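You operate a simulated robot arm through the tools that you are given. There is no shell and no other tool. Be economical: measure what you need, move in short steps, check, and stop when the job is done.

Carry out the task below with a simulated two-armed robot. There is one attempt and no reset: what you move stays moved.

Task
On the left part of the left bench, fold the rag in half.
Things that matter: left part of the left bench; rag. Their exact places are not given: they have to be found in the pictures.

Only the result counts: the job must be done as asked and must still hold three seconds after the hand-in. Knocking over, shifting, dropping, spilling or breaking anything else fails it. Flat cloth is picked up by pressing the open fingertips on it (5 to 10 N) and closing them slowly along it; thin cloth reads only 2 to 8 mm in the jaws.

Robot
Two 7-joint arms with two-finger parallel grippers on one trunk, on a base that drives. Base frame: it is fixed to the floor where the robot stands at the start and does not move with it; the origin is under the middle of the robot, x ahead of it, y to its left, z up; the surface under the hand at the start is at about z = 81. Readings come in cm, degrees, newtons and seconds.
The left shoulder is at the start at [7, 13.3, 110.1], the right one opposite. With the tool pointing down near the work surface each hand reaches from about 18 to 66 cm from the robot's upright axis, wherever it stands, measured 20 degrees to its own side. Places, roughly: left part of the left bench [70, -70, 80]. Payload 1.57 kg a hand.
The TCP of each hand is the grasp point between the finger pads, 3 cm short of the fingertips. In the tool frame z runs along the fingers and y along their closing line. The gripper opens to 8 cm. The fingers are 1.7 cm wide and 1.2 cm thick; the gripper's body (4 by 8.2 cm) begins 8 cm behind the TCP.
Orientation is told as [roll, pitch, yaw] about the base's x, y, z axes, in that order, counted from this pose: with the fingers straight down and closing along the base's y, the tool's x points along the base's -x, its y along +y and its z along -z.

Tools
- The arms move only by the tool drive_tool. It takes "left_commands", "right_commands" or both (then of equal length, played together; a hand with none holds still); each is a list of rows, each an object of numbers (a shift or turn left out is 0, a gripper value left out holds the last): "tx", "ty", "tz": the shift along the base's x, y, z in units of 400 mm (1.0 is 400 mm); "ax", "ay", "az": the turn, a rotation vector about the base's x, y, z in units of 90 degrees (1.0 is 90 degrees); "grip": the finger opening in cm, from 0 to 8. In form: [{"tx": .., "ty": .., "tz": .., "ax": .., "ay": .., "az": .., "grip": ..}, ...]. A call has 1 to 12 rows; each row is the pose to reach, as a shift and turn from the pose commanded when the call began. A call with a number of a shift or a turn outside -1 to 1 is refused whole. Rows are played at 5 a second. More than 5 cm and 8.6 degrees between two rows, or a gripper value outside its range, and nothing of the call is played. Where a pose cannot be reached the arm comes as near as it can. A force on the tool above 40 N (or 10 N above the force at the start of the call, whichever is more), or a blocked arm, ends the call early, and 0.2 s more pass. Each finger travels about 15.3 cm/s and halts on what it meets, pressing with about 27 N; the grip force reading is that of the motor and also rises with nothing between the fingers. The clock runs only during rows and for 0.2 s after the last one: add rows that repeat a pose to give the fingers time. The reply holds the time, the measured pose of the TCP, the force on the tool along the base axes, the opening and the grip force, in the units named above and with some noise, with the torque about the TCP (base axes, N m) and any sound that the robot's microphone picked up, and new pictures: "pictures" is both (left out), scene, wrist or none (wrist: the cameras of the hands that moved).
- Cameras (640 x 400 px; columns grow to the right, rows downward): "scene" is now at [13.16, 1.43, 131.66]; the picture's right is [0.16, -0.99, -0.00], its down [-0.68, -0.11, -0.72] and it looks along [0.71, 0.12, -0.69] (base axes); focal length 230 px, centre (320, 200). "left" rides on the left gripper at [7.2, 0.7, -12.2] in its tool frame; the picture's right is [-0.09, 1.00, 0.00], its down [-0.84, -0.08, -0.54] and it looks along [-0.54, -0.05, 0.84] (tool axes); focal length 238 px, centre (320, 200). "right" rides on the right gripper at [7.2, -0.7, -12.2] in its tool frame; the picture's right is [0.09, 1.00, 0.00], its down [-0.84, 0.08, -0.54] and it looks along [-0.54, 0.05, 0.84] (tool axes); focal length 238 px, centre (320, 200).
- lift_body(by): slides the trunk up (or, below 0, down) by that many cm; the arms and the scene camera ride with it, the base frame stays. It gives what a move gives, with no picture.
- roll_base(legs): drives the robot by 1 to 6 legs, each [ahead, left, turn to the left] in cm, cm and degrees, along the robot's own axes; the way and the turn of a leg run together, so that a leg with both is an arc; at most 150 cm and 180 degrees a leg. The arms and the cameras ride along, it lands a little off, and it stops where it bumps. It gives what a move gives, and a new picture of the scene camera.
- head_to(pan, tilt): turns the head with the scene camera to pan (to the left, within 86 degrees either way) and tilt (down, from -29 to 69), counted from straight ahead of the robot. It gives what a move gives, and a new picture of the scene camera.
- measure_at(camera, pixels): for up to 12 pixels [column, row] of the newest picture of that camera ("zoom" is the newest enlarged one), the place [x, y, z] in the base frame of the surface seen there, good to about 0.2 cm. The clock stands still meanwhile.
- enlarge(camera, box): a new picture of the part [left, top, right, bottom] of that camera's present view, enlarged. The clock stands still meanwhile.
- finish_job(): hands the job in; it is judged then, once.

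Keep the steps short. Do not move on a guess: measure, check each grasp and each placing, and mend mistakes. In all there are 80 turns and 260 pictures (those below and enlarged ones count). Leave the grippers open and the arms clear of the work at the hand-in unless told otherwise, and finish with a single line.

The tools are called after "Emit:" as name(argument=value, ...) on one line, values as JSON. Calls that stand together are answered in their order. drive_tool: Moves the arms, as the interface text tells. Its arguments: {"type":"object","properties":{"left_commands":{"type":"array","items":{"type":"object","properties":{"tx":{"type":"number"},"ty":{"type":"number"},"tz":{"type":"number"},"ax":{"type":"number"},"ay":{"type":"number"},"az":{"type":"number"},"grip":{"type":"number"}}}},"right_commands":{"type":"array","items":{"type":"object","properties":{"tx":{"type":"number"},"ty":{"type":"number"},"tz":{"type":"number"},"ax":{"type":"number"},"ay":{"type":"number"},"az":{"type":"number"},"grip":{"type":"number"}}}},"pictures":{"type":"string","enum":["both","scene","wrist","none"]}},"required":[]} The other tools are called the same way: lift_body (by) slides the trunk up or down; roll_base (legs) drives the base; head_to (pan, tilt) turns the head that bears the scene camera; measure_at (camera, pixels) gives the place of the surface under pixels of a picture; enlarge (camera, box) takes an enlarged picture of a part of a camera's view; finish_job () hands the job in.

At the start:

```text
clock: 0.0
left_eef_pos: [51.19, 15.21, 99.71]
left_tool_rot: [-0.1, -0.1, 0.2]
left_contact_force: [0.3, -0.4, 0.3]
left_moment: [0.0, 0.0, 0.01]
left_width: 8.01
left_finger_force: 0.0
right_eef_pos: [41.54, -28.09, 101.58]
right_tool_rot: [0.1, -0.1, 0.0]
right_contact_force: [0.9, -0.5, 0.4]
right_moment: [0.02, 0.01, 0.01]
right_width: 8.0
right_finger_force: 0.1
trunk travel left (down, up): [-67.5, 26.5]
robot x, y, heading: [0.16, 0.15, -0.1]
head pan, tilt: [9.2, 43.8]
```

scene: 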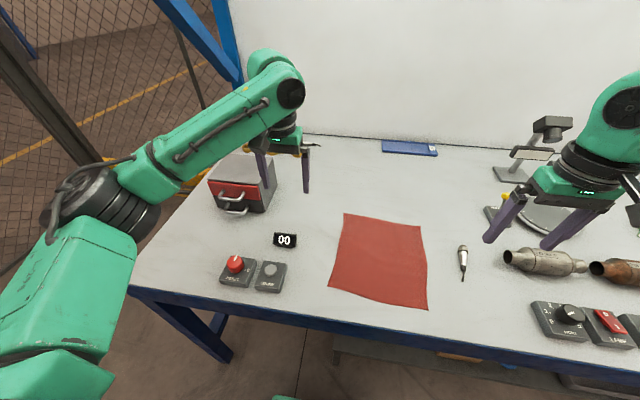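
right: 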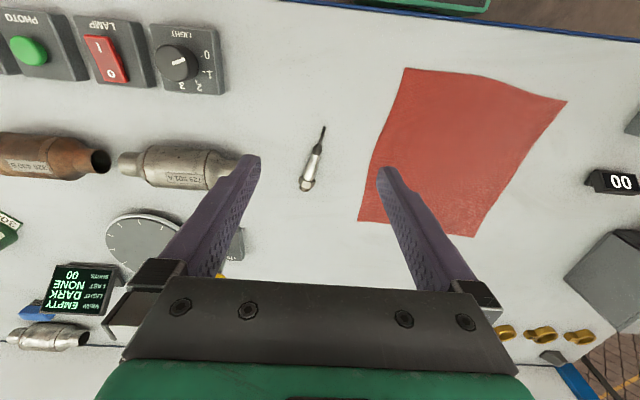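
left: 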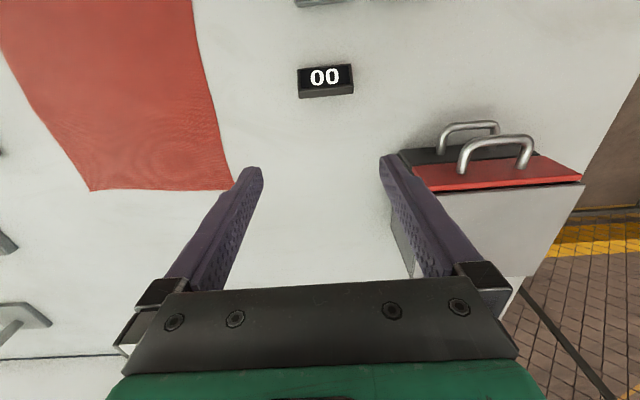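

I see a red cloth in the scene around (380,260). The hint puts the place at [70,-70], so I measure the cloth's corners and then look to the right.

Emit:
measure_at(camera="scene", pixels=[[345, 214], [419, 227], [427, 308], [330, 288], [380, 260], [270, 270], [462, 260], [130, 288], [300, 136]])

Emit:
head_to(pan=-50, tilt=35)

```text
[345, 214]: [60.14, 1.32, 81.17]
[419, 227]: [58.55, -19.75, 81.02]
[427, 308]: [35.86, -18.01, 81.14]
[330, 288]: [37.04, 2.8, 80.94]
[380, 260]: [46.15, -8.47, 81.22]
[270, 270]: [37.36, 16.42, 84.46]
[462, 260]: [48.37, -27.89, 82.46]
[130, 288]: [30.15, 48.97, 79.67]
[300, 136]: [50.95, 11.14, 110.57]
```

```text
clock: 1.3
left_eef_pos: [51.17, 15.07, 99.76]
left_tool_rot: [-0.1, 0.0, 0.1]
left_contact_force: [0.5, 0.0, -0.4]
left_moment: [0.0, 0.0, -0.01]
left_width: 7.99
left_finger_force: 0.1
right_eef_pos: [41.56, -28.15, 101.62]
right_tool_rot: [0.0, 0.0, 0.0]
right_contact_force: [-0.8, 0.6, -0.4]
right_moment: [-0.03, -0.01, -0.01]
right_width: 8.0
right_finger_force: 0.0
trunk travel left (down, up): [-67.5, 26.5]
robot x, y, heading: [-0.16, 0.29, 0.0]
head pan, tilt: [-50.0, 35.0]
```

scene: 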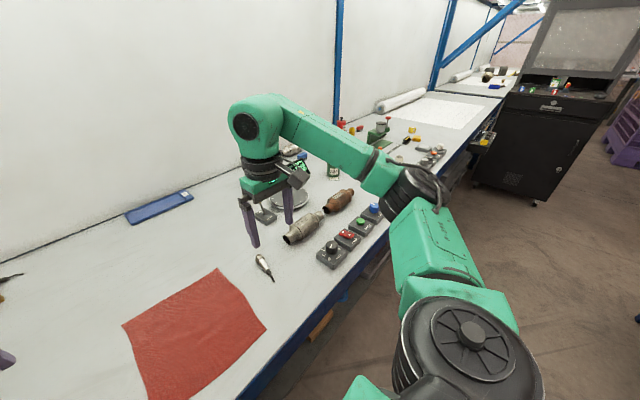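

The bench runs on to the right. I check the far parts for another rag.

Emit:
enlarge(camera="scene", box=[260, 60, 540, 235])

Emit:
measure_at(camera="scene", pixels=[[440, 110], [400, 100], [480, 90], [362, 230]])

Emit:
head_to(pan=-5, tilt=50)

```text
2.29 times, centred on (400, 148) of scene
```

zoom: 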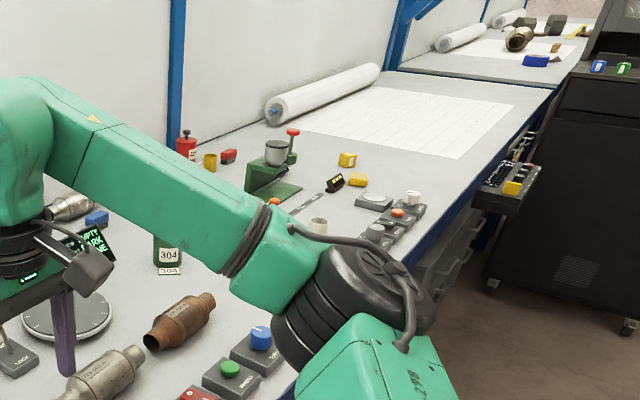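

```text
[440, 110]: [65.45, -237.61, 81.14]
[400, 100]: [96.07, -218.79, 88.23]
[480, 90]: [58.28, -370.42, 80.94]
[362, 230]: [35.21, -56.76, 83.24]
```

```text
clock: 2.4
left_eef_pos: [51.02, 15.18, 99.74]
left_tool_rot: [0.0, 0.0, 0.1]
left_contact_force: [0.1, 0.5, -0.3]
left_moment: [-0.01, 0.03, -0.01]
left_width: 8.0
left_finger_force: 0.1
right_eef_pos: [41.48, -28.03, 101.5]
right_tool_rot: [0.0, -0.1, 0.0]
right_contact_force: [0.2, -0.6, -0.2]
right_moment: [-0.06, 0.0, 0.03]
right_width: 8.01
right_finger_force: 0.1
trunk travel left (down, up): [-67.5, 26.5]
robot x, y, heading: [0.44, -0.15, -0.3]
head pan, tilt: [-5.0, 50.0]
```

scene: 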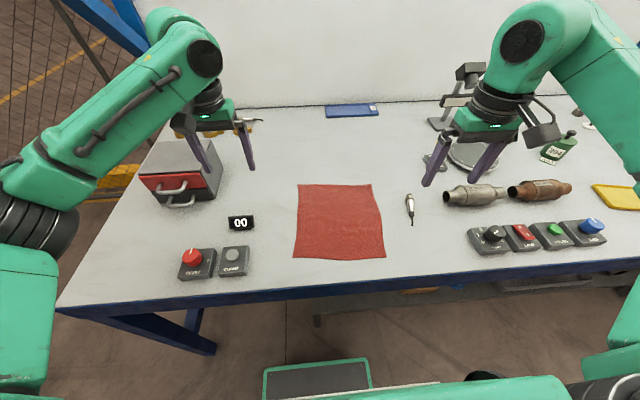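

Only one rag is on this left part. I zoom on it and measure its corners precisely.

Emit:
enlarge(camera="scene", box=[240, 160, 432, 280])

```text
3.33 times, centred on (336, 220) of scene
```

zoom: 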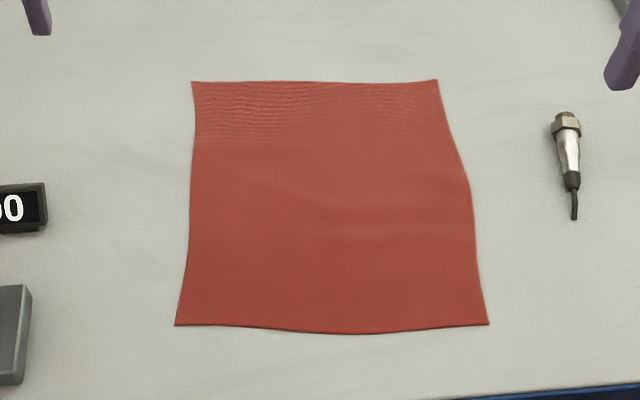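

Emit:
measure_at(camera="zoom", pixels=[[196, 84], [435, 83], [484, 320], [180, 321], [350, 327], [190, 200], [470, 200], [330, 200], [140, 300], [330, 360], [210, 305], [450, 305]])

```text
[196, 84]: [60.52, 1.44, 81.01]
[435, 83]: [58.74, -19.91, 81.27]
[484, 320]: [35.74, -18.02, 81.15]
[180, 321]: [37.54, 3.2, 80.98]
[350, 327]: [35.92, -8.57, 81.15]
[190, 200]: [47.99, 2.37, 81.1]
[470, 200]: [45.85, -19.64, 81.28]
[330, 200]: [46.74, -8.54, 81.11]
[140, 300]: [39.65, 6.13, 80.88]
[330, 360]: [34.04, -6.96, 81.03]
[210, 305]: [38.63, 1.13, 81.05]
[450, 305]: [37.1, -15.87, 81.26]
```

Corners: near-left (37.5,3.2), near-right (35.7,-18.0), far-left (60.5,1.4), far-right (58.7,-19.9), cloth top about z 81.1. I'll take both near corners, one per hand, and fold them onto the far edge. First I hover both hands at TCP z 90, with the jaws at 2.5 cm.

Emit:
drive_tool(left_commands=[{"tx": -0.0635, "ty": -0.0725, "tz": -0.0485, "grip": 2.5}, {"tx": -0.127, "ty": -0.145, "tz": -0.097}, {"tx": -0.1905, "ty": -0.2175, "tz": -0.1455}, {"tx": -0.254, "ty": -0.29, "tz": -0.194}, {"tx": -0.3175, "ty": -0.3625, "tz": -0.2425}, {"tx": -0.3175, "ty": -0.3625, "tz": -0.2425}], right_commands=[{"tx": -0.0225, "ty": 0.0625, "tz": -0.0575, "grip": 2.5}, {"tx": -0.045, "ty": 0.125, "tz": -0.115}, {"tx": -0.0675, "ty": 0.1875, "tz": -0.1725}, {"tx": -0.09, "ty": 0.25, "tz": -0.23}, {"tx": -0.1125, "ty": 0.3125, "tz": -0.2875}, {"tx": -0.1125, "ty": 0.3125, "tz": -0.2875}])

```text
clock: 3.8
left_eef_pos: [38.37, 0.61, 90.04]
left_tool_rot: [0.0, 0.0, 0.1]
left_contact_force: [-0.3, 0.8, 0.1]
left_moment: [0.02, 0.02, 0.02]
left_width: 2.49
left_finger_force: 0.1
right_eef_pos: [36.95, -15.49, 90.0]
right_tool_rot: [0.0, -0.1, 0.0]
right_contact_force: [-0.2, 0.2, 0.5]
right_moment: [0.03, 0.03, 0.0]
right_width: 2.5
right_finger_force: 0.0
trunk travel left (down, up): [-67.5, 26.5]
robot x, y, heading: [0.2, 0.27, 0.1]
head pan, tilt: [-5.0, 50.0]
```

scene: 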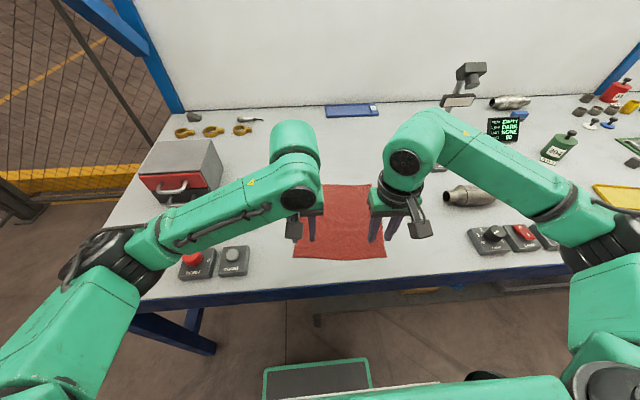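
right: 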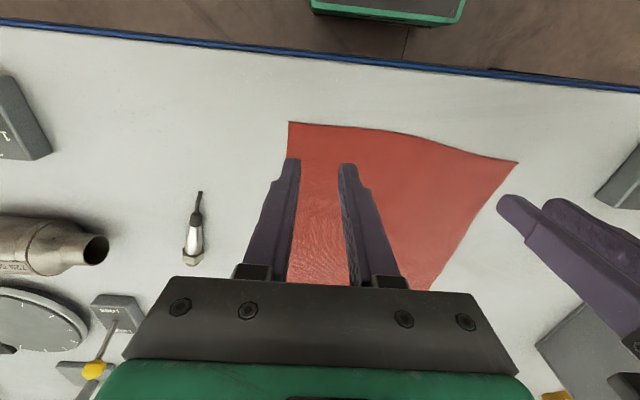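
left: 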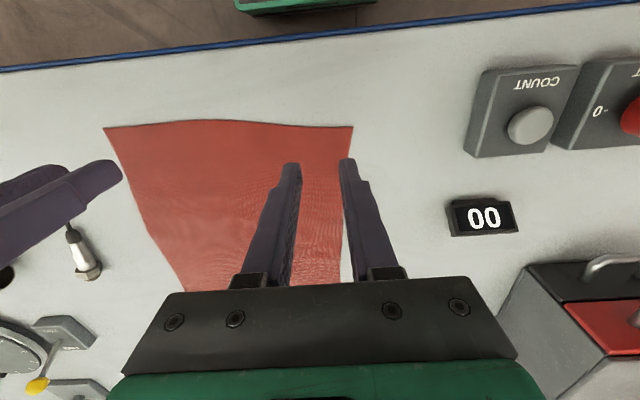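

Both hands hover over the near corners. I go down to just above contact, TCP z about 84.4.

Emit:
drive_tool(left_commands=[{"tz": -0.07}, {"tz": -0.12}, {"tz": -0.14}, {"tz": -0.14}], right_commands=[{"tz": -0.07}, {"tz": -0.12}, {"tz": -0.14}, {"tz": -0.14}], pictures="none")

```text
clock: 4.8
left_eef_pos: [38.5, 0.54, 84.32]
left_tool_rot: [0.0, -0.1, 0.1]
left_contact_force: [-0.3, 0.3, -0.6]
left_moment: [0.02, -0.01, -0.03]
left_width: 2.48
left_finger_force: 0.1
right_eef_pos: [36.91, -15.54, 84.37]
right_tool_rot: [0.0, -0.1, 0.0]
right_contact_force: [-0.1, -0.7, 1.2]
right_moment: [-0.02, 0.01, 0.03]
right_width: 2.5
right_finger_force: 0.0
trunk travel left (down, up): [-67.5, 26.5]
robot x, y, heading: [0.08, -0.34, -0.2]
head pan, tilt: [-5.0, 50.0]
```

No contact yet. I lower 0.4 cm more.

Emit:
drive_tool(left_commands=[{"tz": -0.005}, {"tz": -0.01}, {"tz": -0.01}], right_commands=[{"tz": -0.005}, {"tz": -0.01}, {"tz": -0.01}], pictures="wrist")

```text
clock: 5.6
left_eef_pos: [38.52, 0.59, 84.18]
left_tool_rot: [-0.1, -0.1, 0.2]
left_contact_force: [2.0, 0.8, 10.8]
left_moment: [0.11, -0.04, -0.05]
left_width: 2.52
left_finger_force: 0.1
right_eef_pos: [36.95, -15.56, 84.14]
right_tool_rot: [0.0, -0.1, 0.0]
right_contact_force: [0.3, -0.3, 3.4]
right_moment: [-0.02, -0.01, -0.02]
right_width: 2.5
right_finger_force: 0.0
trunk travel left (down, up): [-67.5, 26.5]
robot x, y, heading: [-0.07, -0.08, 0.0]
head pan, tilt: [-5.0, 50.0]
```

right: 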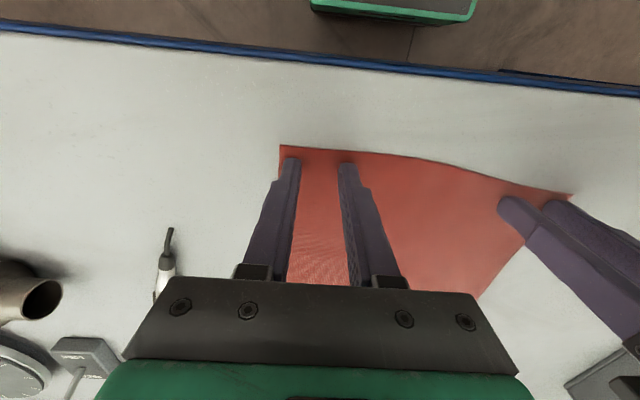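
left: 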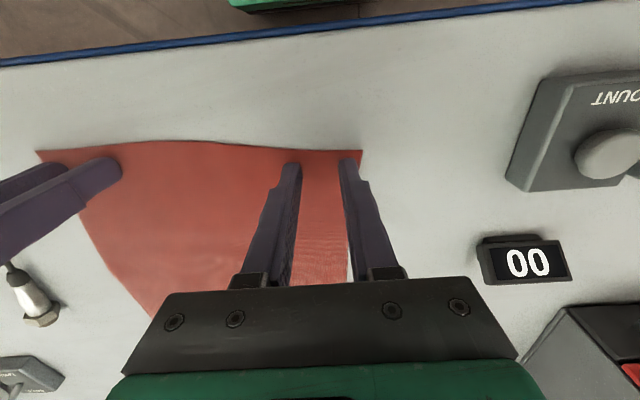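

Left presses 10.8 N and right 3.4 N. I trim both to about 8 N, then close slowly along the cloth.

Emit:
drive_tool(left_commands=[{"tz": 0.001, "grip": 2.5}, {"tz": 0.001, "grip": 2.25}, {"tz": 0.001, "grip": 2.0}, {"tz": 0.001, "grip": 1.75}, {"tz": 0.001, "grip": 1.5}, {"tz": 0.001, "grip": 1.25}, {"tz": 0.001, "grip": 1.0}, {"tz": 0.001, "grip": 0.75}, {"tz": 0.001, "grip": 0.5}, {"tz": 0.001, "grip": 0.2}, {"tz": 0.001, "grip": 0}, {"tz": 0.001, "grip": 0}], right_commands=[{"tz": -0.004, "grip": 2.5}, {"tz": -0.004, "grip": 2.25}, {"tz": -0.004, "grip": 2.0}, {"tz": -0.004, "grip": 1.75}, {"tz": -0.004, "grip": 1.5}, {"tz": -0.004, "grip": 1.25}, {"tz": -0.004, "grip": 1.0}, {"tz": -0.004, "grip": 0.75}, {"tz": -0.004, "grip": 0.5}, {"tz": -0.004, "grip": 0.2}, {"tz": -0.004, "grip": 0}, {"tz": -0.004, "grip": 0}], pictures="wrist")

```text
clock: 8.2
left_eef_pos: [38.18, 0.64, 84.21]
left_tool_rot: [-0.1, -0.1, 0.1]
left_contact_force: [0.4, -0.4, 0.7]
left_moment: [0.01, -0.02, 0.01]
left_width: 0.0
left_finger_force: 21.4
right_eef_pos: [36.8, -15.35, 84.15]
right_tool_rot: [-0.1, -0.3, 0.0]
right_contact_force: [0.7, -1.6, 32.4]
right_moment: [-0.09, 0.1, -0.02]
right_width: 0.23
right_finger_force: 23.5
trunk travel left (down, up): [-67.5, 26.5]
robot x, y, heading: [0.05, -0.05, 0.1]
head pan, tilt: [-5.0, 50.0]
```

right: 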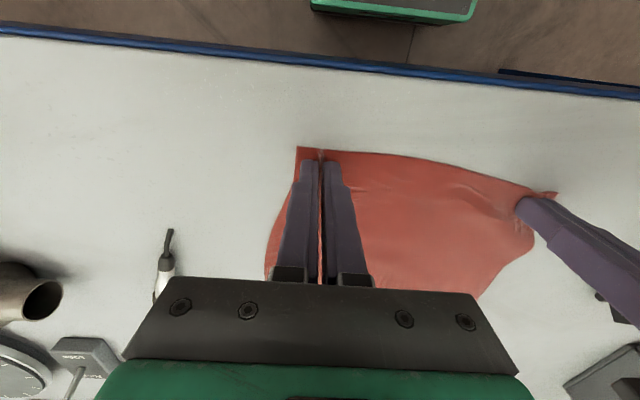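
left: 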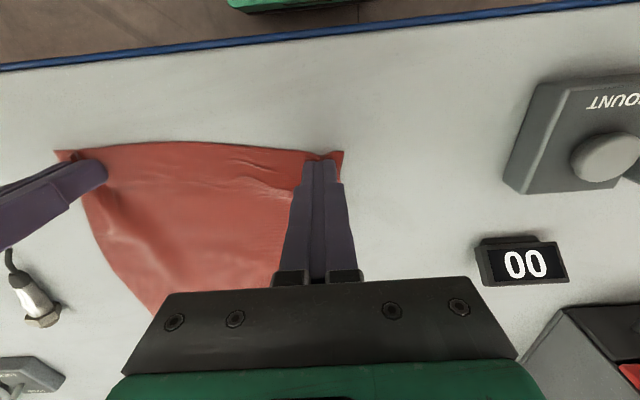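

The right jaws hold the cloth (0.23 cm), but the left slipped off (0.0). I lift the left, reopen it shifted 1 cm inward, and ease the pressure on the right.

Emit:
drive_tool(left_commands=[{"tz": 0.03}, {"tz": 0.03, "ty": -0.025, "tx": 0.006, "grip": 2.5}, {"tz": 0.03, "ty": -0.025, "tx": 0.006, "grip": 2.5}, {"tz": 0.01, "ty": -0.025, "tx": 0.006}, {"tz": 0.004, "ty": -0.025, "tx": 0.006}], right_commands=[{"tz": 0.008}, {"tz": 0.01}, {"tz": 0.01}, {"tz": 0.01}, {"tz": 0.01}], pictures="wrist")

```text
clock: 9.4
left_eef_pos: [38.59, -0.34, 84.21]
left_tool_rot: [0.0, 0.0, 0.0]
left_contact_force: [0.7, 1.0, -0.4]
left_moment: [0.0, 0.0, 0.0]
left_width: 2.54
left_finger_force: 0.0
right_eef_pos: [37.08, -15.69, 84.32]
right_tool_rot: [0.1, 0.0, 0.0]
right_contact_force: [-1.2, -0.2, 1.0]
right_moment: [0.05, -0.01, 0.04]
right_width: 0.2
right_finger_force: 23.7
trunk travel left (down, up): [-67.5, 26.5]
robot x, y, heading: [0.02, 0.1, 0.1]
head pan, tilt: [-5.0, 50.0]
```

right: 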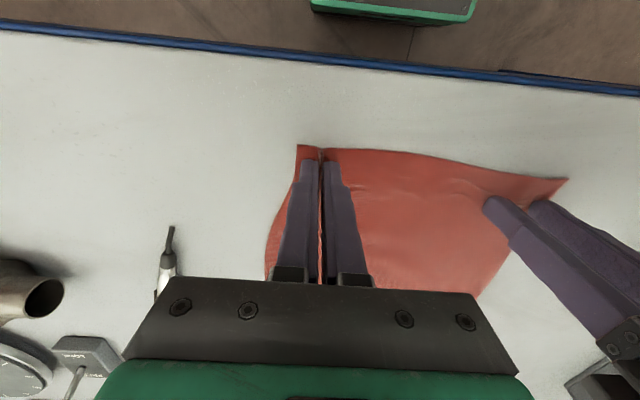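
left: 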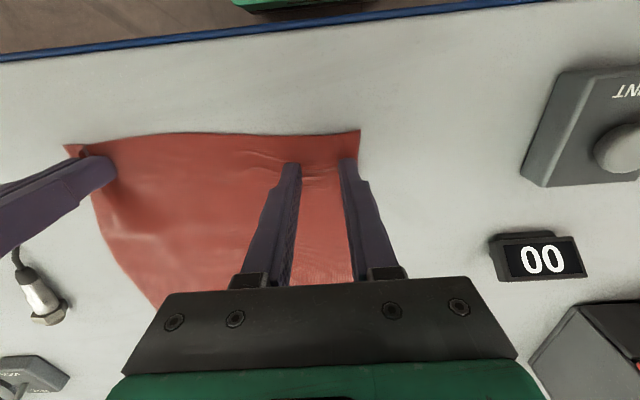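

The left fingers straddle the cloth again inside the corner. I press, check the force, then close.

Emit:
drive_tool(left_commands=[{"tz": -0.004}, {"tz": -0.007}, {"tz": -0.007}], pictures="none")

```text
clock: 10.2
left_eef_pos: [38.63, -0.39, 84.11]
left_tool_rot: [-0.1, -0.3, 0.1]
left_contact_force: [3.1, 0.4, 21.1]
left_moment: [0.38, -0.08, -0.05]
left_width: 2.54
left_finger_force: 0.1
right_eef_pos: [36.87, -15.57, 84.47]
right_tool_rot: [0.0, -0.1, 0.0]
right_contact_force: [0.8, -0.6, 0.2]
right_moment: [0.0, -0.02, 0.0]
right_width: 0.2
right_finger_force: 23.9
trunk travel left (down, up): [-67.5, 26.5]
robot x, y, heading: [-0.23, 0.3, 0.1]
head pan, tilt: [-5.0, 50.0]
```

21 N is too hard, so I back off 0.1 cm and close halfway.

Emit:
drive_tool(left_commands=[{"tz": 0.0025}, {"tz": 0.0025, "grip": 2.3}, {"tz": 0.0025, "grip": 2.1}, {"tz": 0.0025, "grip": 1.9}, {"tz": 0.0025, "grip": 1.7}, {"tz": 0.0025, "grip": 1.5}, {"tz": 0.0025, "grip": 1.3}], pictures="wrist")

```text
clock: 11.8
left_eef_pos: [38.56, -0.29, 84.06]
left_tool_rot: [0.1, -0.1, 0.1]
left_contact_force: [2.1, -1.3, 21.4]
left_moment: [0.19, -0.1, -0.04]
left_width: 1.28
left_finger_force: 0.1
right_eef_pos: [36.81, -15.64, 84.46]
right_tool_rot: [0.1, -0.1, 0.1]
right_contact_force: [-0.4, -0.1, 0.2]
right_moment: [-0.01, -0.02, 0.02]
right_width: 0.22
right_finger_force: 23.7
trunk travel left (down, up): [-67.5, 26.5]
robot x, y, heading: [-0.15, -0.05, 0.2]
head pan, tilt: [-5.0, 50.0]
```

left: 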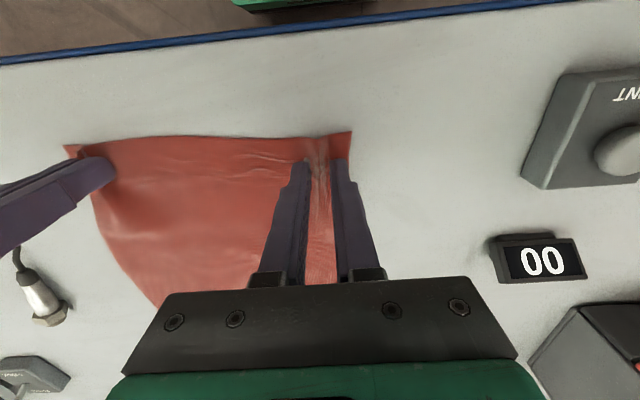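

A ridge is rising between the left fingers, so I keep closing.

Emit:
drive_tool(left_commands=[{"tz": 0.001, "grip": 1.1}, {"tz": 0.001, "grip": 0.9}, {"tz": 0.001, "grip": 0.7}, {"tz": 0.001, "grip": 0.5}, {"tz": 0.001, "grip": 0.3}, {"tz": 0.001, "grip": 0.1}, {"tz": 0.001, "grip": 0}, {"tz": 0.001, "grip": 0}], pictures="wrist")

```text
clock: 13.6
left_eef_pos: [38.6, -0.36, 84.01]
left_tool_rot: [0.0, -0.1, 0.1]
left_contact_force: [-1.8, -3.9, 13.2]
left_moment: [0.0, 0.02, 0.06]
left_width: 0.2
left_finger_force: 24.1
right_eef_pos: [36.84, -15.64, 84.42]
right_tool_rot: [-0.1, -0.1, -0.1]
right_contact_force: [-0.6, 3.8, 0.7]
right_moment: [0.13, 0.0, 0.06]
right_width: 0.21
right_finger_force: 23.9
trunk travel left (down, up): [-67.5, 26.5]
robot x, y, heading: [-0.04, -0.02, 0.0]
head pan, tilt: [-5.0, 50.0]
```

left: 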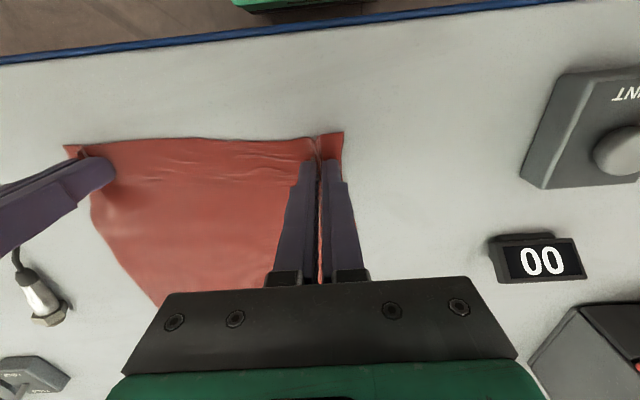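

Both hands hold the cloth at 0.2 cm. I lift through the first part of an arc about the fold line (x about 48), tilting the fingers back slightly so the edge turns with the cloth.

Emit:
drive_tool(left_commands=[{"tx": 0.006, "tz": 0.0325, "ay": 0.033}, {"tx": 0.0165, "ty": -0.001, "tz": 0.064, "ay": 0.067}, {"tx": 0.031, "ty": -0.002, "tz": 0.095, "ay": 0.1}, {"tx": 0.05, "ty": -0.003, "tz": 0.123, "ay": 0.133}, {"tx": 0.073, "ty": -0.005, "tz": 0.15, "ay": 0.167}, {"tx": 0.099, "ty": -0.007, "tz": 0.173, "ay": 0.2}], right_commands=[{"tx": 0.006, "tz": 0.0325, "ay": 0.033}, {"tx": 0.0165, "ty": -0.001, "tz": 0.064, "ay": 0.067}, {"tx": 0.031, "ty": -0.002, "tz": 0.095, "ay": 0.1}, {"tx": 0.05, "ty": -0.003, "tz": 0.123, "ay": 0.133}, {"tx": 0.073, "ty": -0.005, "tz": 0.15, "ay": 0.167}, {"tx": 0.099, "ty": -0.007, "tz": 0.173, "ay": 0.2}])

```text
clock: 15.0
left_eef_pos: [42.84, -0.74, 90.87]
left_tool_rot: [0.1, 18.2, 0.0]
left_contact_force: [0.0, -4.9, -0.2]
left_moment: [-0.16, 0.02, 0.06]
left_width: 0.2
left_finger_force: 23.6
right_eef_pos: [41.08, -15.96, 91.24]
right_tool_rot: [0.0, 18.1, 0.0]
right_contact_force: [0.1, 5.5, -0.8]
right_moment: [0.16, 0.02, -0.03]
right_width: 0.18
right_finger_force: 23.6
trunk travel left (down, up): [-67.5, 26.5]
robot x, y, heading: [-0.16, 0.07, 0.0]
head pan, tilt: [-5.0, 50.0]
```

scene: 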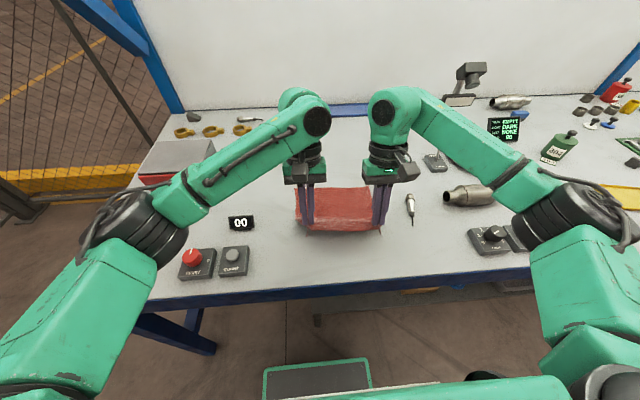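
right: 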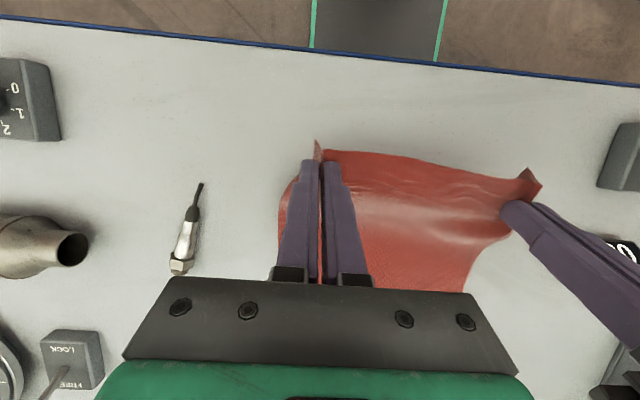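
left: 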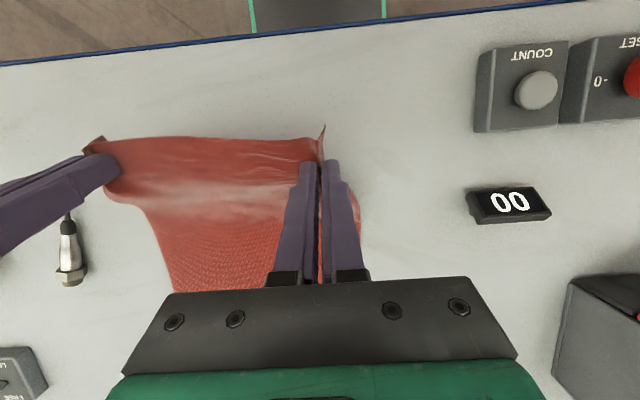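

Both grips hold and the cloth rises evenly, with a 5 N sideways pull between the hands. I continue the arc to the top while easing the hands together by 0.6 cm.

Emit:
drive_tool(left_commands=[{"tx": 0.029, "ty": -0.005, "tz": 0.02, "ay": 0.033}, {"tx": 0.0605, "ty": -0.01, "tz": 0.037, "ay": 0.067}, {"tx": 0.094, "ty": -0.0145, "tz": 0.05, "ay": 0.1}, {"tx": 0.1295, "ty": -0.017, "tz": 0.0585, "ay": 0.133}, {"tx": 0.166, "ty": -0.02, "tz": 0.063, "ay": 0.167}, {"tx": 0.203, "ty": -0.023, "tz": 0.063, "ay": 0.2}], right_commands=[{"tx": 0.029, "ty": 0.0, "tz": 0.02, "ay": 0.033}, {"tx": 0.0605, "ty": 0.0005, "tz": 0.037, "ay": 0.067}, {"tx": 0.094, "ty": 0.0005, "tz": 0.05, "ay": 0.1}, {"tx": 0.1295, "ty": -0.002, "tz": 0.0585, "ay": 0.133}, {"tx": 0.166, "ty": -0.005, "tz": 0.063, "ay": 0.167}, {"tx": 0.203, "ty": -0.008, "tz": 0.063, "ay": 0.2}])

```text
clock: 16.4
left_eef_pos: [44.11, -0.62, 94.15]
left_tool_rot: [-0.1, 34.5, 0.0]
left_contact_force: [3.9, -13.4, -1.7]
left_moment: [-0.31, -0.11, 0.3]
left_width: 0.21
left_finger_force: 23.2
left hand out of reach, approached as far as the arm can: row 4, 5, 6
right_eef_pos: [47.23, -15.62, 93.74]
right_tool_rot: [0.4, 35.8, 0.3]
right_contact_force: [-4.1, 12.5, 0.9]
right_moment: [0.4, 0.11, -0.17]
right_width: 0.22
right_finger_force: 24.3
right hand out of reach, approached as far as the arm can: row 6
trunk travel left (down, up): [-67.5, 26.5]
robot x, y, heading: [-0.33, 0.01, -0.1]
head pan, tilt: [-5.0, 50.0]
```

scene: 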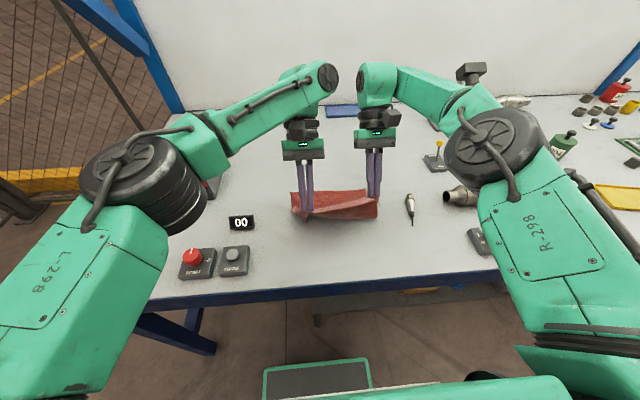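
right: 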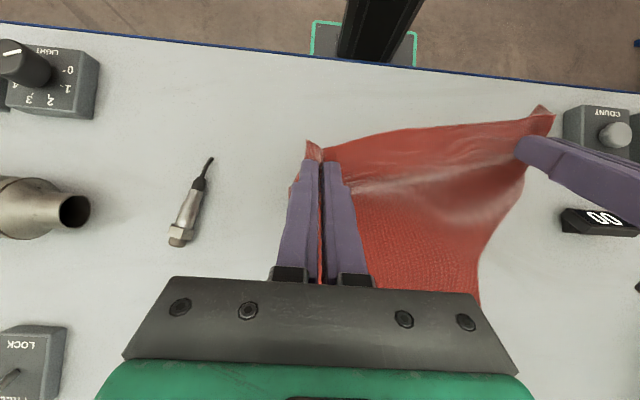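
left: 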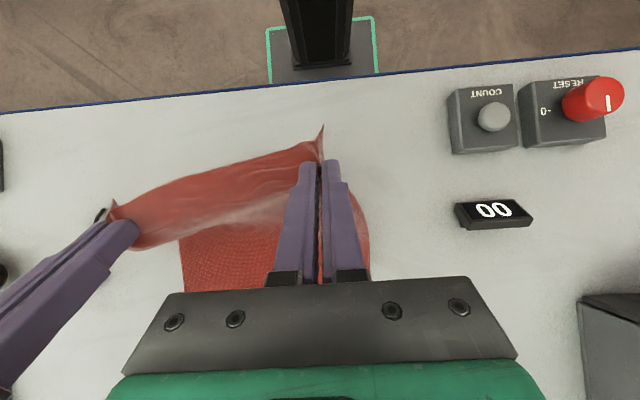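

With the tilt, the left arm ran out of reach and lags (x 44.1 against 50.9 wanted). I take most of the tilt back while holding the tips in place.

Emit:
drive_tool(left_commands=[{"tx": -0.008, "tz": 0.005, "ay": -0.08}, {"tx": -0.016, "tz": 0.009, "ay": -0.16}, {"tx": -0.024, "tz": 0.012, "ay": -0.24}, {"tx": -0.032, "tz": 0.014, "ay": -0.3}, {"tx": -0.032, "tz": 0.014, "ay": -0.3}], right_commands=[{"tx": -0.008, "tz": 0.005, "ay": -0.08}, {"tx": -0.016, "tz": 0.009, "ay": -0.16}, {"tx": -0.024, "tz": 0.012, "ay": -0.24}, {"tx": -0.032, "tz": 0.014, "ay": -0.3}, {"tx": -0.032, "tz": 0.014, "ay": -0.3}])

```text
clock: 17.6
left_eef_pos: [43.03, -0.57, 94.64]
left_tool_rot: [-0.1, 9.1, 0.1]
left_contact_force: [4.3, -17.3, -1.5]
left_moment: [-0.53, -0.16, 0.25]
left_width: 0.25
left_finger_force: 23.4
right_eef_pos: [45.94, -15.89, 94.18]
right_tool_rot: [0.2, 9.0, 0.0]
right_contact_force: [-5.0, 17.8, 1.6]
right_moment: [0.59, 0.17, 0.04]
right_width: 0.23
right_finger_force: 23.6
trunk travel left (down, up): [-67.5, 26.5]
robot x, y, heading: [0.04, 0.02, -0.3]
head pan, tilt: [-5.0, 50.0]
```

scene: 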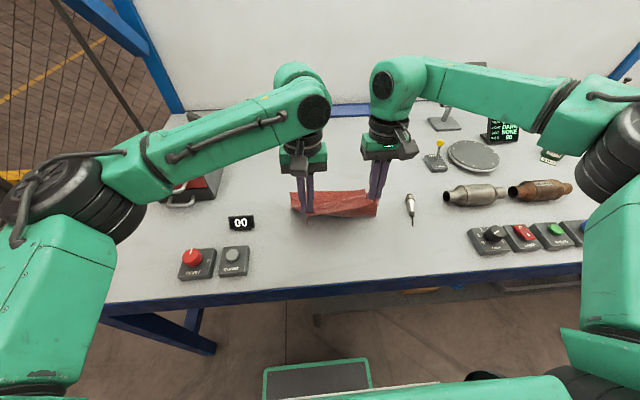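
right: 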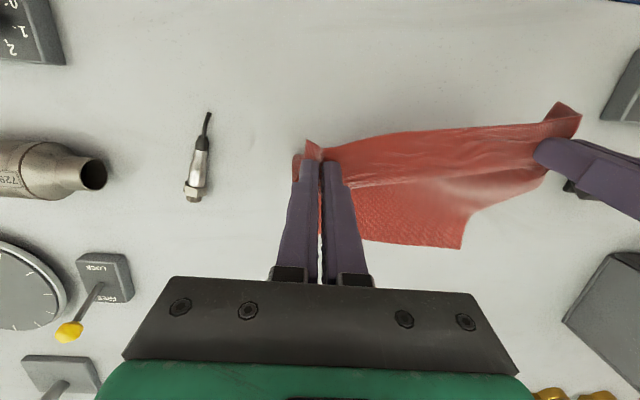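
left: 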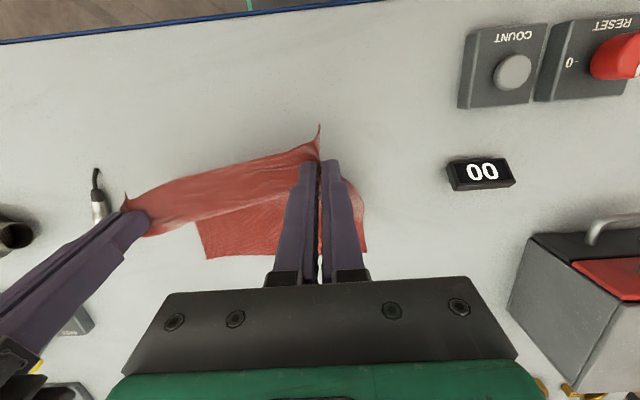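

The hands are back in control with the left at x 43.0 and the right at 45.9. I bring the left ahead so they are level across the rag again, both near the fold line.

Emit:
drive_tool(left_commands=[{"tx": 0.05, "ty": -0.009}, {"tx": 0.09, "ty": -0.018}, {"tx": 0.13, "ty": -0.025}, {"tx": 0.16, "ty": -0.027}, {"tx": 0.16, "ty": -0.027}], right_commands=[{"tx": 0.0, "ty": 0.0}, {"tx": 0.0, "ty": -0.005}, {"tx": 0.02, "ty": -0.01}, {"tx": 0.042, "ty": -0.017}, {"tx": 0.042, "ty": -0.017}])

```text
clock: 18.8
left_eef_pos: [49.29, -1.77, 94.74]
left_tool_rot: [0.0, 9.0, 0.0]
left_contact_force: [-0.1, -3.7, 0.2]
left_moment: [-0.06, 0.05, 0.04]
left_width: 0.21
left_finger_force: 22.9
right_eef_pos: [47.58, -16.61, 94.04]
right_tool_rot: [0.0, 9.0, 0.0]
right_contact_force: [-0.3, 2.3, -0.2]
right_moment: [0.06, -0.01, -0.01]
right_width: 0.22
right_finger_force: 23.7
trunk travel left (down, up): [-67.5, 26.5]
robot x, y, heading: [-0.08, 0.23, 0.1]
head pan, tilt: [-5.0, 50.0]
```

scene: 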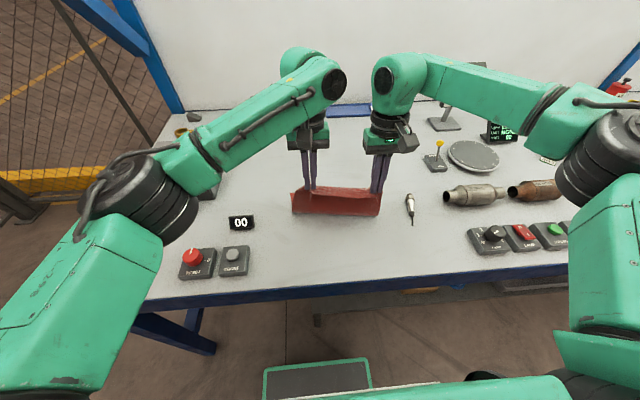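
right: 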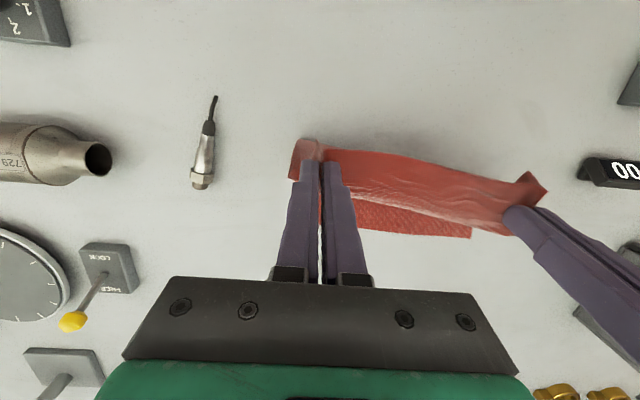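
left: 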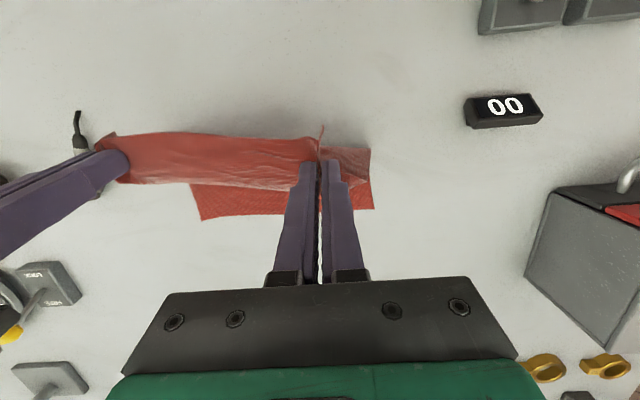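

Level again with tension down to about 3 N. I check whether the far edge and the standing fold base have moved.

Emit:
measure_at(camera="left", pixels=[[370, 205], [202, 217], [368, 152], [365, 180]])

Emit:
measure_at(camera="right", pixels=[[468, 236], [360, 228]])

Emit:
enlarge(camera="scene", box=[256, 140, 416, 240])

```text
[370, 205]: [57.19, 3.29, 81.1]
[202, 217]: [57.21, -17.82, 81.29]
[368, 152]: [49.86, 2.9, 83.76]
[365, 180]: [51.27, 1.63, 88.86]
```

```text
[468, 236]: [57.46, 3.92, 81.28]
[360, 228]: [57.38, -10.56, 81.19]
```

```text
4.00 times, centred on (336, 190) of scene
```

zoom: 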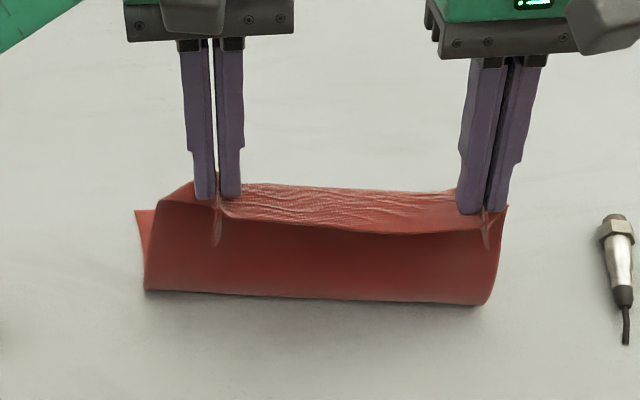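

The rag straightened and slid: the far edge now lies at x about 57.3, from y 3.6 to -17.8. I measure the fold base and the free corners.

Emit:
measure_at(camera="zoom", pixels=[[150, 286], [310, 294], [478, 301], [138, 213], [163, 203], [504, 212], [217, 215], [486, 230]])

```text
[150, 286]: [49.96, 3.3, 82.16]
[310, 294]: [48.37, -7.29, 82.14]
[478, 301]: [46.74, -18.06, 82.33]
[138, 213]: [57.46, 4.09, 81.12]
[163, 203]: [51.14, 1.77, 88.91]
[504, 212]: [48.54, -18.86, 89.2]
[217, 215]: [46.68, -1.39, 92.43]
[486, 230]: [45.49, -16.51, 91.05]
```

The fold base is skewed (x 50 on the left, 46.7 on the right), and it should be near x 46. I bring both tips level to x 46.5, shift them 1.5 cm left and lower them a little so the cloth lays down squarely.

Emit:
drive_tool(left_commands=[{"tx": -0.02, "ty": 0.012, "tz": -0.02}, {"tx": -0.04, "ty": 0.025, "tz": -0.05}, {"tx": -0.058, "ty": 0.037, "tz": -0.08}, {"tx": -0.058, "ty": 0.037, "tz": -0.08}], right_commands=[{"tx": -0.005, "ty": 0.012, "tz": -0.02}, {"tx": -0.01, "ty": 0.025, "tz": -0.04}, {"tx": -0.015, "ty": 0.037, "tz": -0.063}, {"tx": -0.015, "ty": 0.037, "tz": -0.063}])

Emit:
enlarge(camera="scene", box=[256, 140, 416, 240])

```text
clock: 19.8
left_eef_pos: [47.08, -0.2, 91.66]
left_tool_rot: [-0.1, 9.0, 0.1]
left_contact_force: [1.0, -2.9, -0.7]
left_moment: [-0.12, -0.03, 0.0]
left_width: 0.18
left_finger_force: 24.0
right_eef_pos: [47.02, -15.15, 91.67]
right_tool_rot: [0.1, 9.1, 0.1]
right_contact_force: [-0.7, 3.9, 0.1]
right_moment: [0.13, 0.02, -0.01]
right_width: 0.23
right_finger_force: 23.8
trunk travel left (down, up): [-67.5, 26.5]
robot x, y, heading: [0.06, 0.04, -0.3]
head pan, tilt: [-5.0, 50.0]
```

scene: 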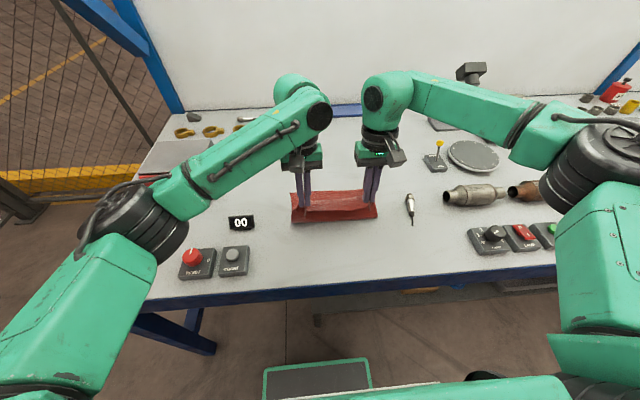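
right: 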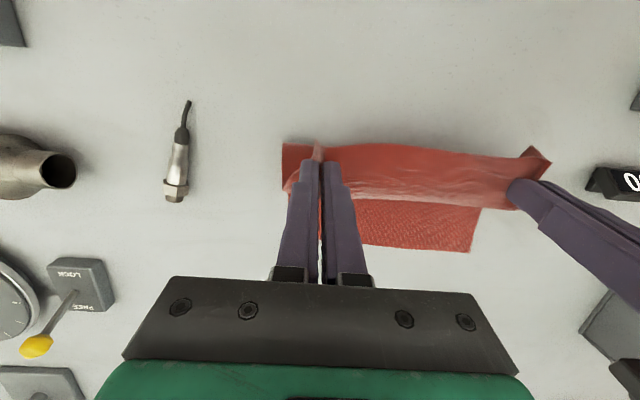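
left: 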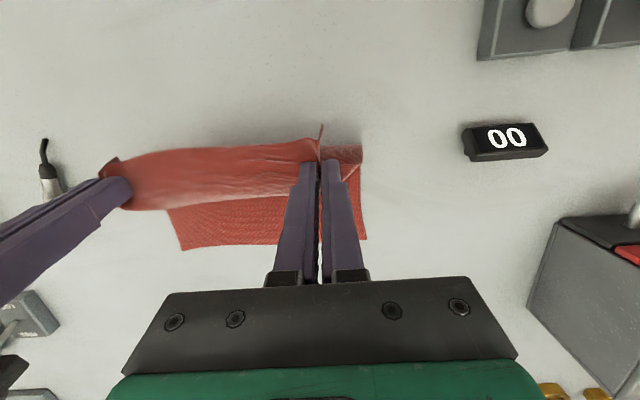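

```text
4.00 times, centred on (336, 190) of scene
```

zoom: 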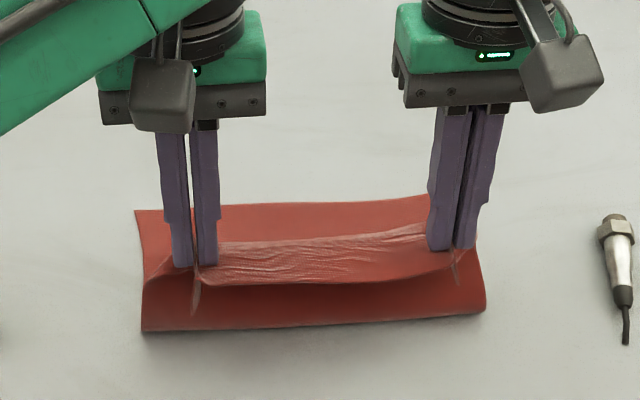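

Much squarer now. I measure the far edge and the base again.

Emit:
measure_at(camera="zoom", pixels=[[138, 213], [280, 208], [425, 198], [146, 328], [310, 325], [482, 309], [484, 285], [195, 265], [455, 250]])

Emit:
measure_at(camera="left", pixels=[[364, 236], [183, 247], [172, 215]])

```text
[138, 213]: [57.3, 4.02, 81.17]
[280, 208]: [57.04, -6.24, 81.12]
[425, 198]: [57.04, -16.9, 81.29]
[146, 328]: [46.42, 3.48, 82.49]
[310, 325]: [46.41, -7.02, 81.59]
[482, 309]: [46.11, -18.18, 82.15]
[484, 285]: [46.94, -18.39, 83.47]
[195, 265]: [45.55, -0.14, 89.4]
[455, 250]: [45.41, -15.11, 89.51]
```

```text
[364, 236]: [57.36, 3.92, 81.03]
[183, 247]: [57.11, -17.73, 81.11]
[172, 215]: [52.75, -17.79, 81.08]
```

Now the far edge is at x about 57.2 (y 4.0 to -17.8), the crease at x about 46.2, all square. I carry both hands ahead and down so the near edge comes over the far edge.

Emit:
drive_tool(left_commands=[{"tx": 0.025, "tz": -0.008}, {"tx": 0.05, "tz": -0.015}, {"tx": 0.1, "tz": -0.04}, {"tx": 0.15, "tz": -0.08}, {"tx": 0.185, "tz": -0.12}, {"tx": 0.2, "tz": -0.145}, {"tx": 0.2, "tz": -0.145}], right_commands=[{"tx": 0.025, "tz": -0.008}, {"tx": 0.05, "tz": -0.015}, {"tx": 0.1, "tz": -0.04}, {"tx": 0.15, "tz": -0.08}, {"tx": 0.185, "tz": -0.12}, {"tx": 0.2, "tz": -0.145}, {"tx": 0.2, "tz": -0.145}])

Emit:
enlarge(camera="scene", box=[256, 140, 416, 240])

```text
clock: 21.4
left_eef_pos: [54.53, -0.15, 85.8]
left_tool_rot: [0.0, 9.1, 0.0]
left_contact_force: [-0.1, -4.7, -0.2]
left_moment: [-0.08, -0.02, 0.06]
left_width: 0.24
left_finger_force: 24.2
left hand out of reach, approached as far as the arm can: row 6, 7
right_eef_pos: [55.1, -15.04, 85.86]
right_tool_rot: [-0.1, 9.0, 0.0]
right_contact_force: [-0.8, 4.0, 0.0]
right_moment: [0.14, 0.03, -0.01]
right_width: 0.22
right_finger_force: 23.7
trunk travel left (down, up): [-67.5, 26.5]
robot x, y, heading: [0.3, -0.14, 0.1]
head pan, tilt: [-5.0, 50.0]
```

scene: 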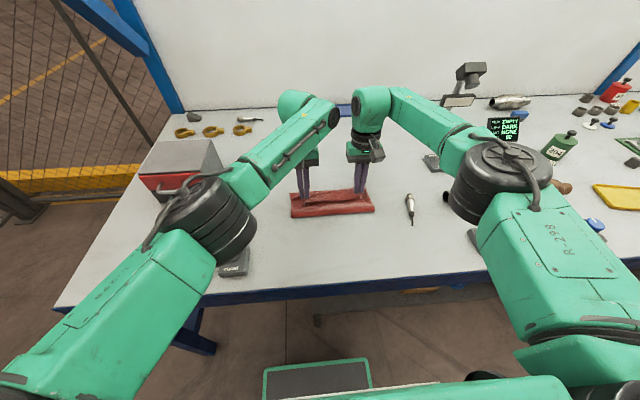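
right: 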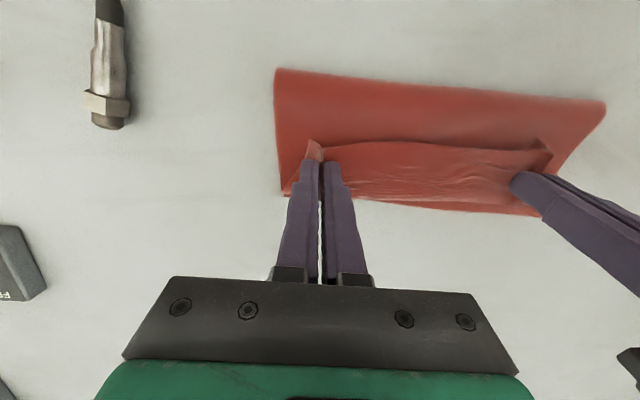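
left: 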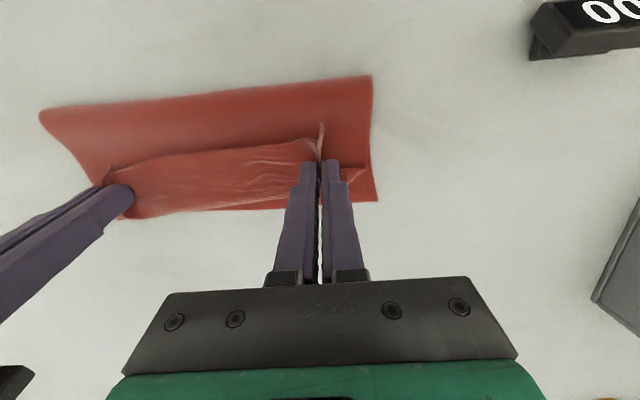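

```text
4.00 times, centred on (336, 190) of scene
```

zoom: 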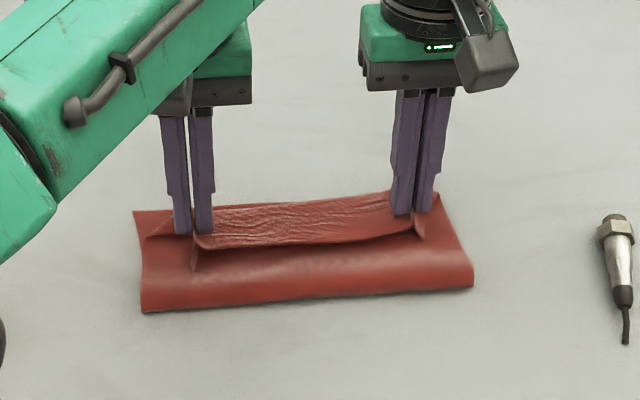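

As expected the held edge is still turned back as a hem, because the fingers can't rotate over. I back up, lift slightly and straighten the tools. Then I'll let go in a short forward swing, so the hem flops ahead.

Emit:
drive_tool(left_commands=[{"tx": -0.04, "tz": 0.03, "ay": -0.05}, {"tx": -0.1, "tz": 0.068, "ay": -0.1}, {"tx": -0.1, "tz": 0.068, "ay": -0.1}], right_commands=[{"tx": -0.05, "tz": 0.03, "ay": -0.05}, {"tx": -0.115, "tz": 0.068, "ay": -0.1}, {"tx": -0.115, "tz": 0.068, "ay": -0.1}])

Emit:
enlarge(camera="scene", box=[256, 140, 416, 240])

```text
clock: 22.2
left_eef_pos: [50.7, 0.05, 88.55]
left_tool_rot: [0.0, 0.0, 0.1]
left_contact_force: [0.8, -6.6, 0.7]
left_moment: [-0.19, -0.02, 0.02]
left_width: 0.21
left_finger_force: 23.3
right_eef_pos: [50.48, -15.18, 88.45]
right_tool_rot: [0.0, -0.1, 0.1]
right_contact_force: [-0.8, 6.4, 0.0]
right_moment: [0.16, 0.1, 0.05]
right_width: 0.2
right_finger_force: 23.4
trunk travel left (down, up): [-67.5, 26.5]
robot x, y, heading: [0.4, 0.11, 0.0]
head pan, tilt: [-5.0, 50.0]
```

scene: 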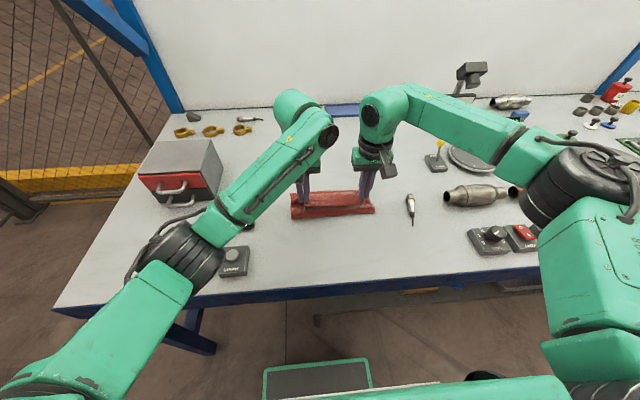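
right: 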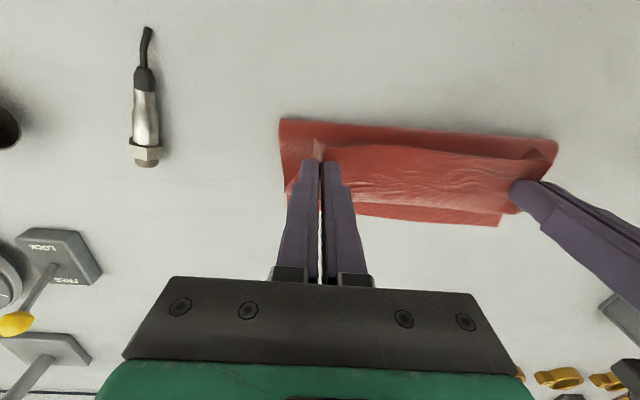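
left: 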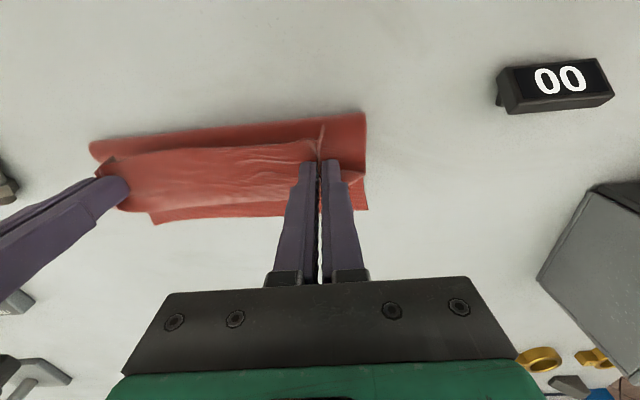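

```text
4.00 times, centred on (336, 190) of scene
```

zoom: 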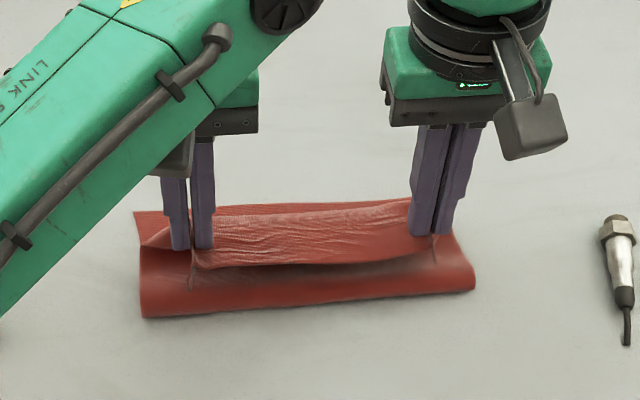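

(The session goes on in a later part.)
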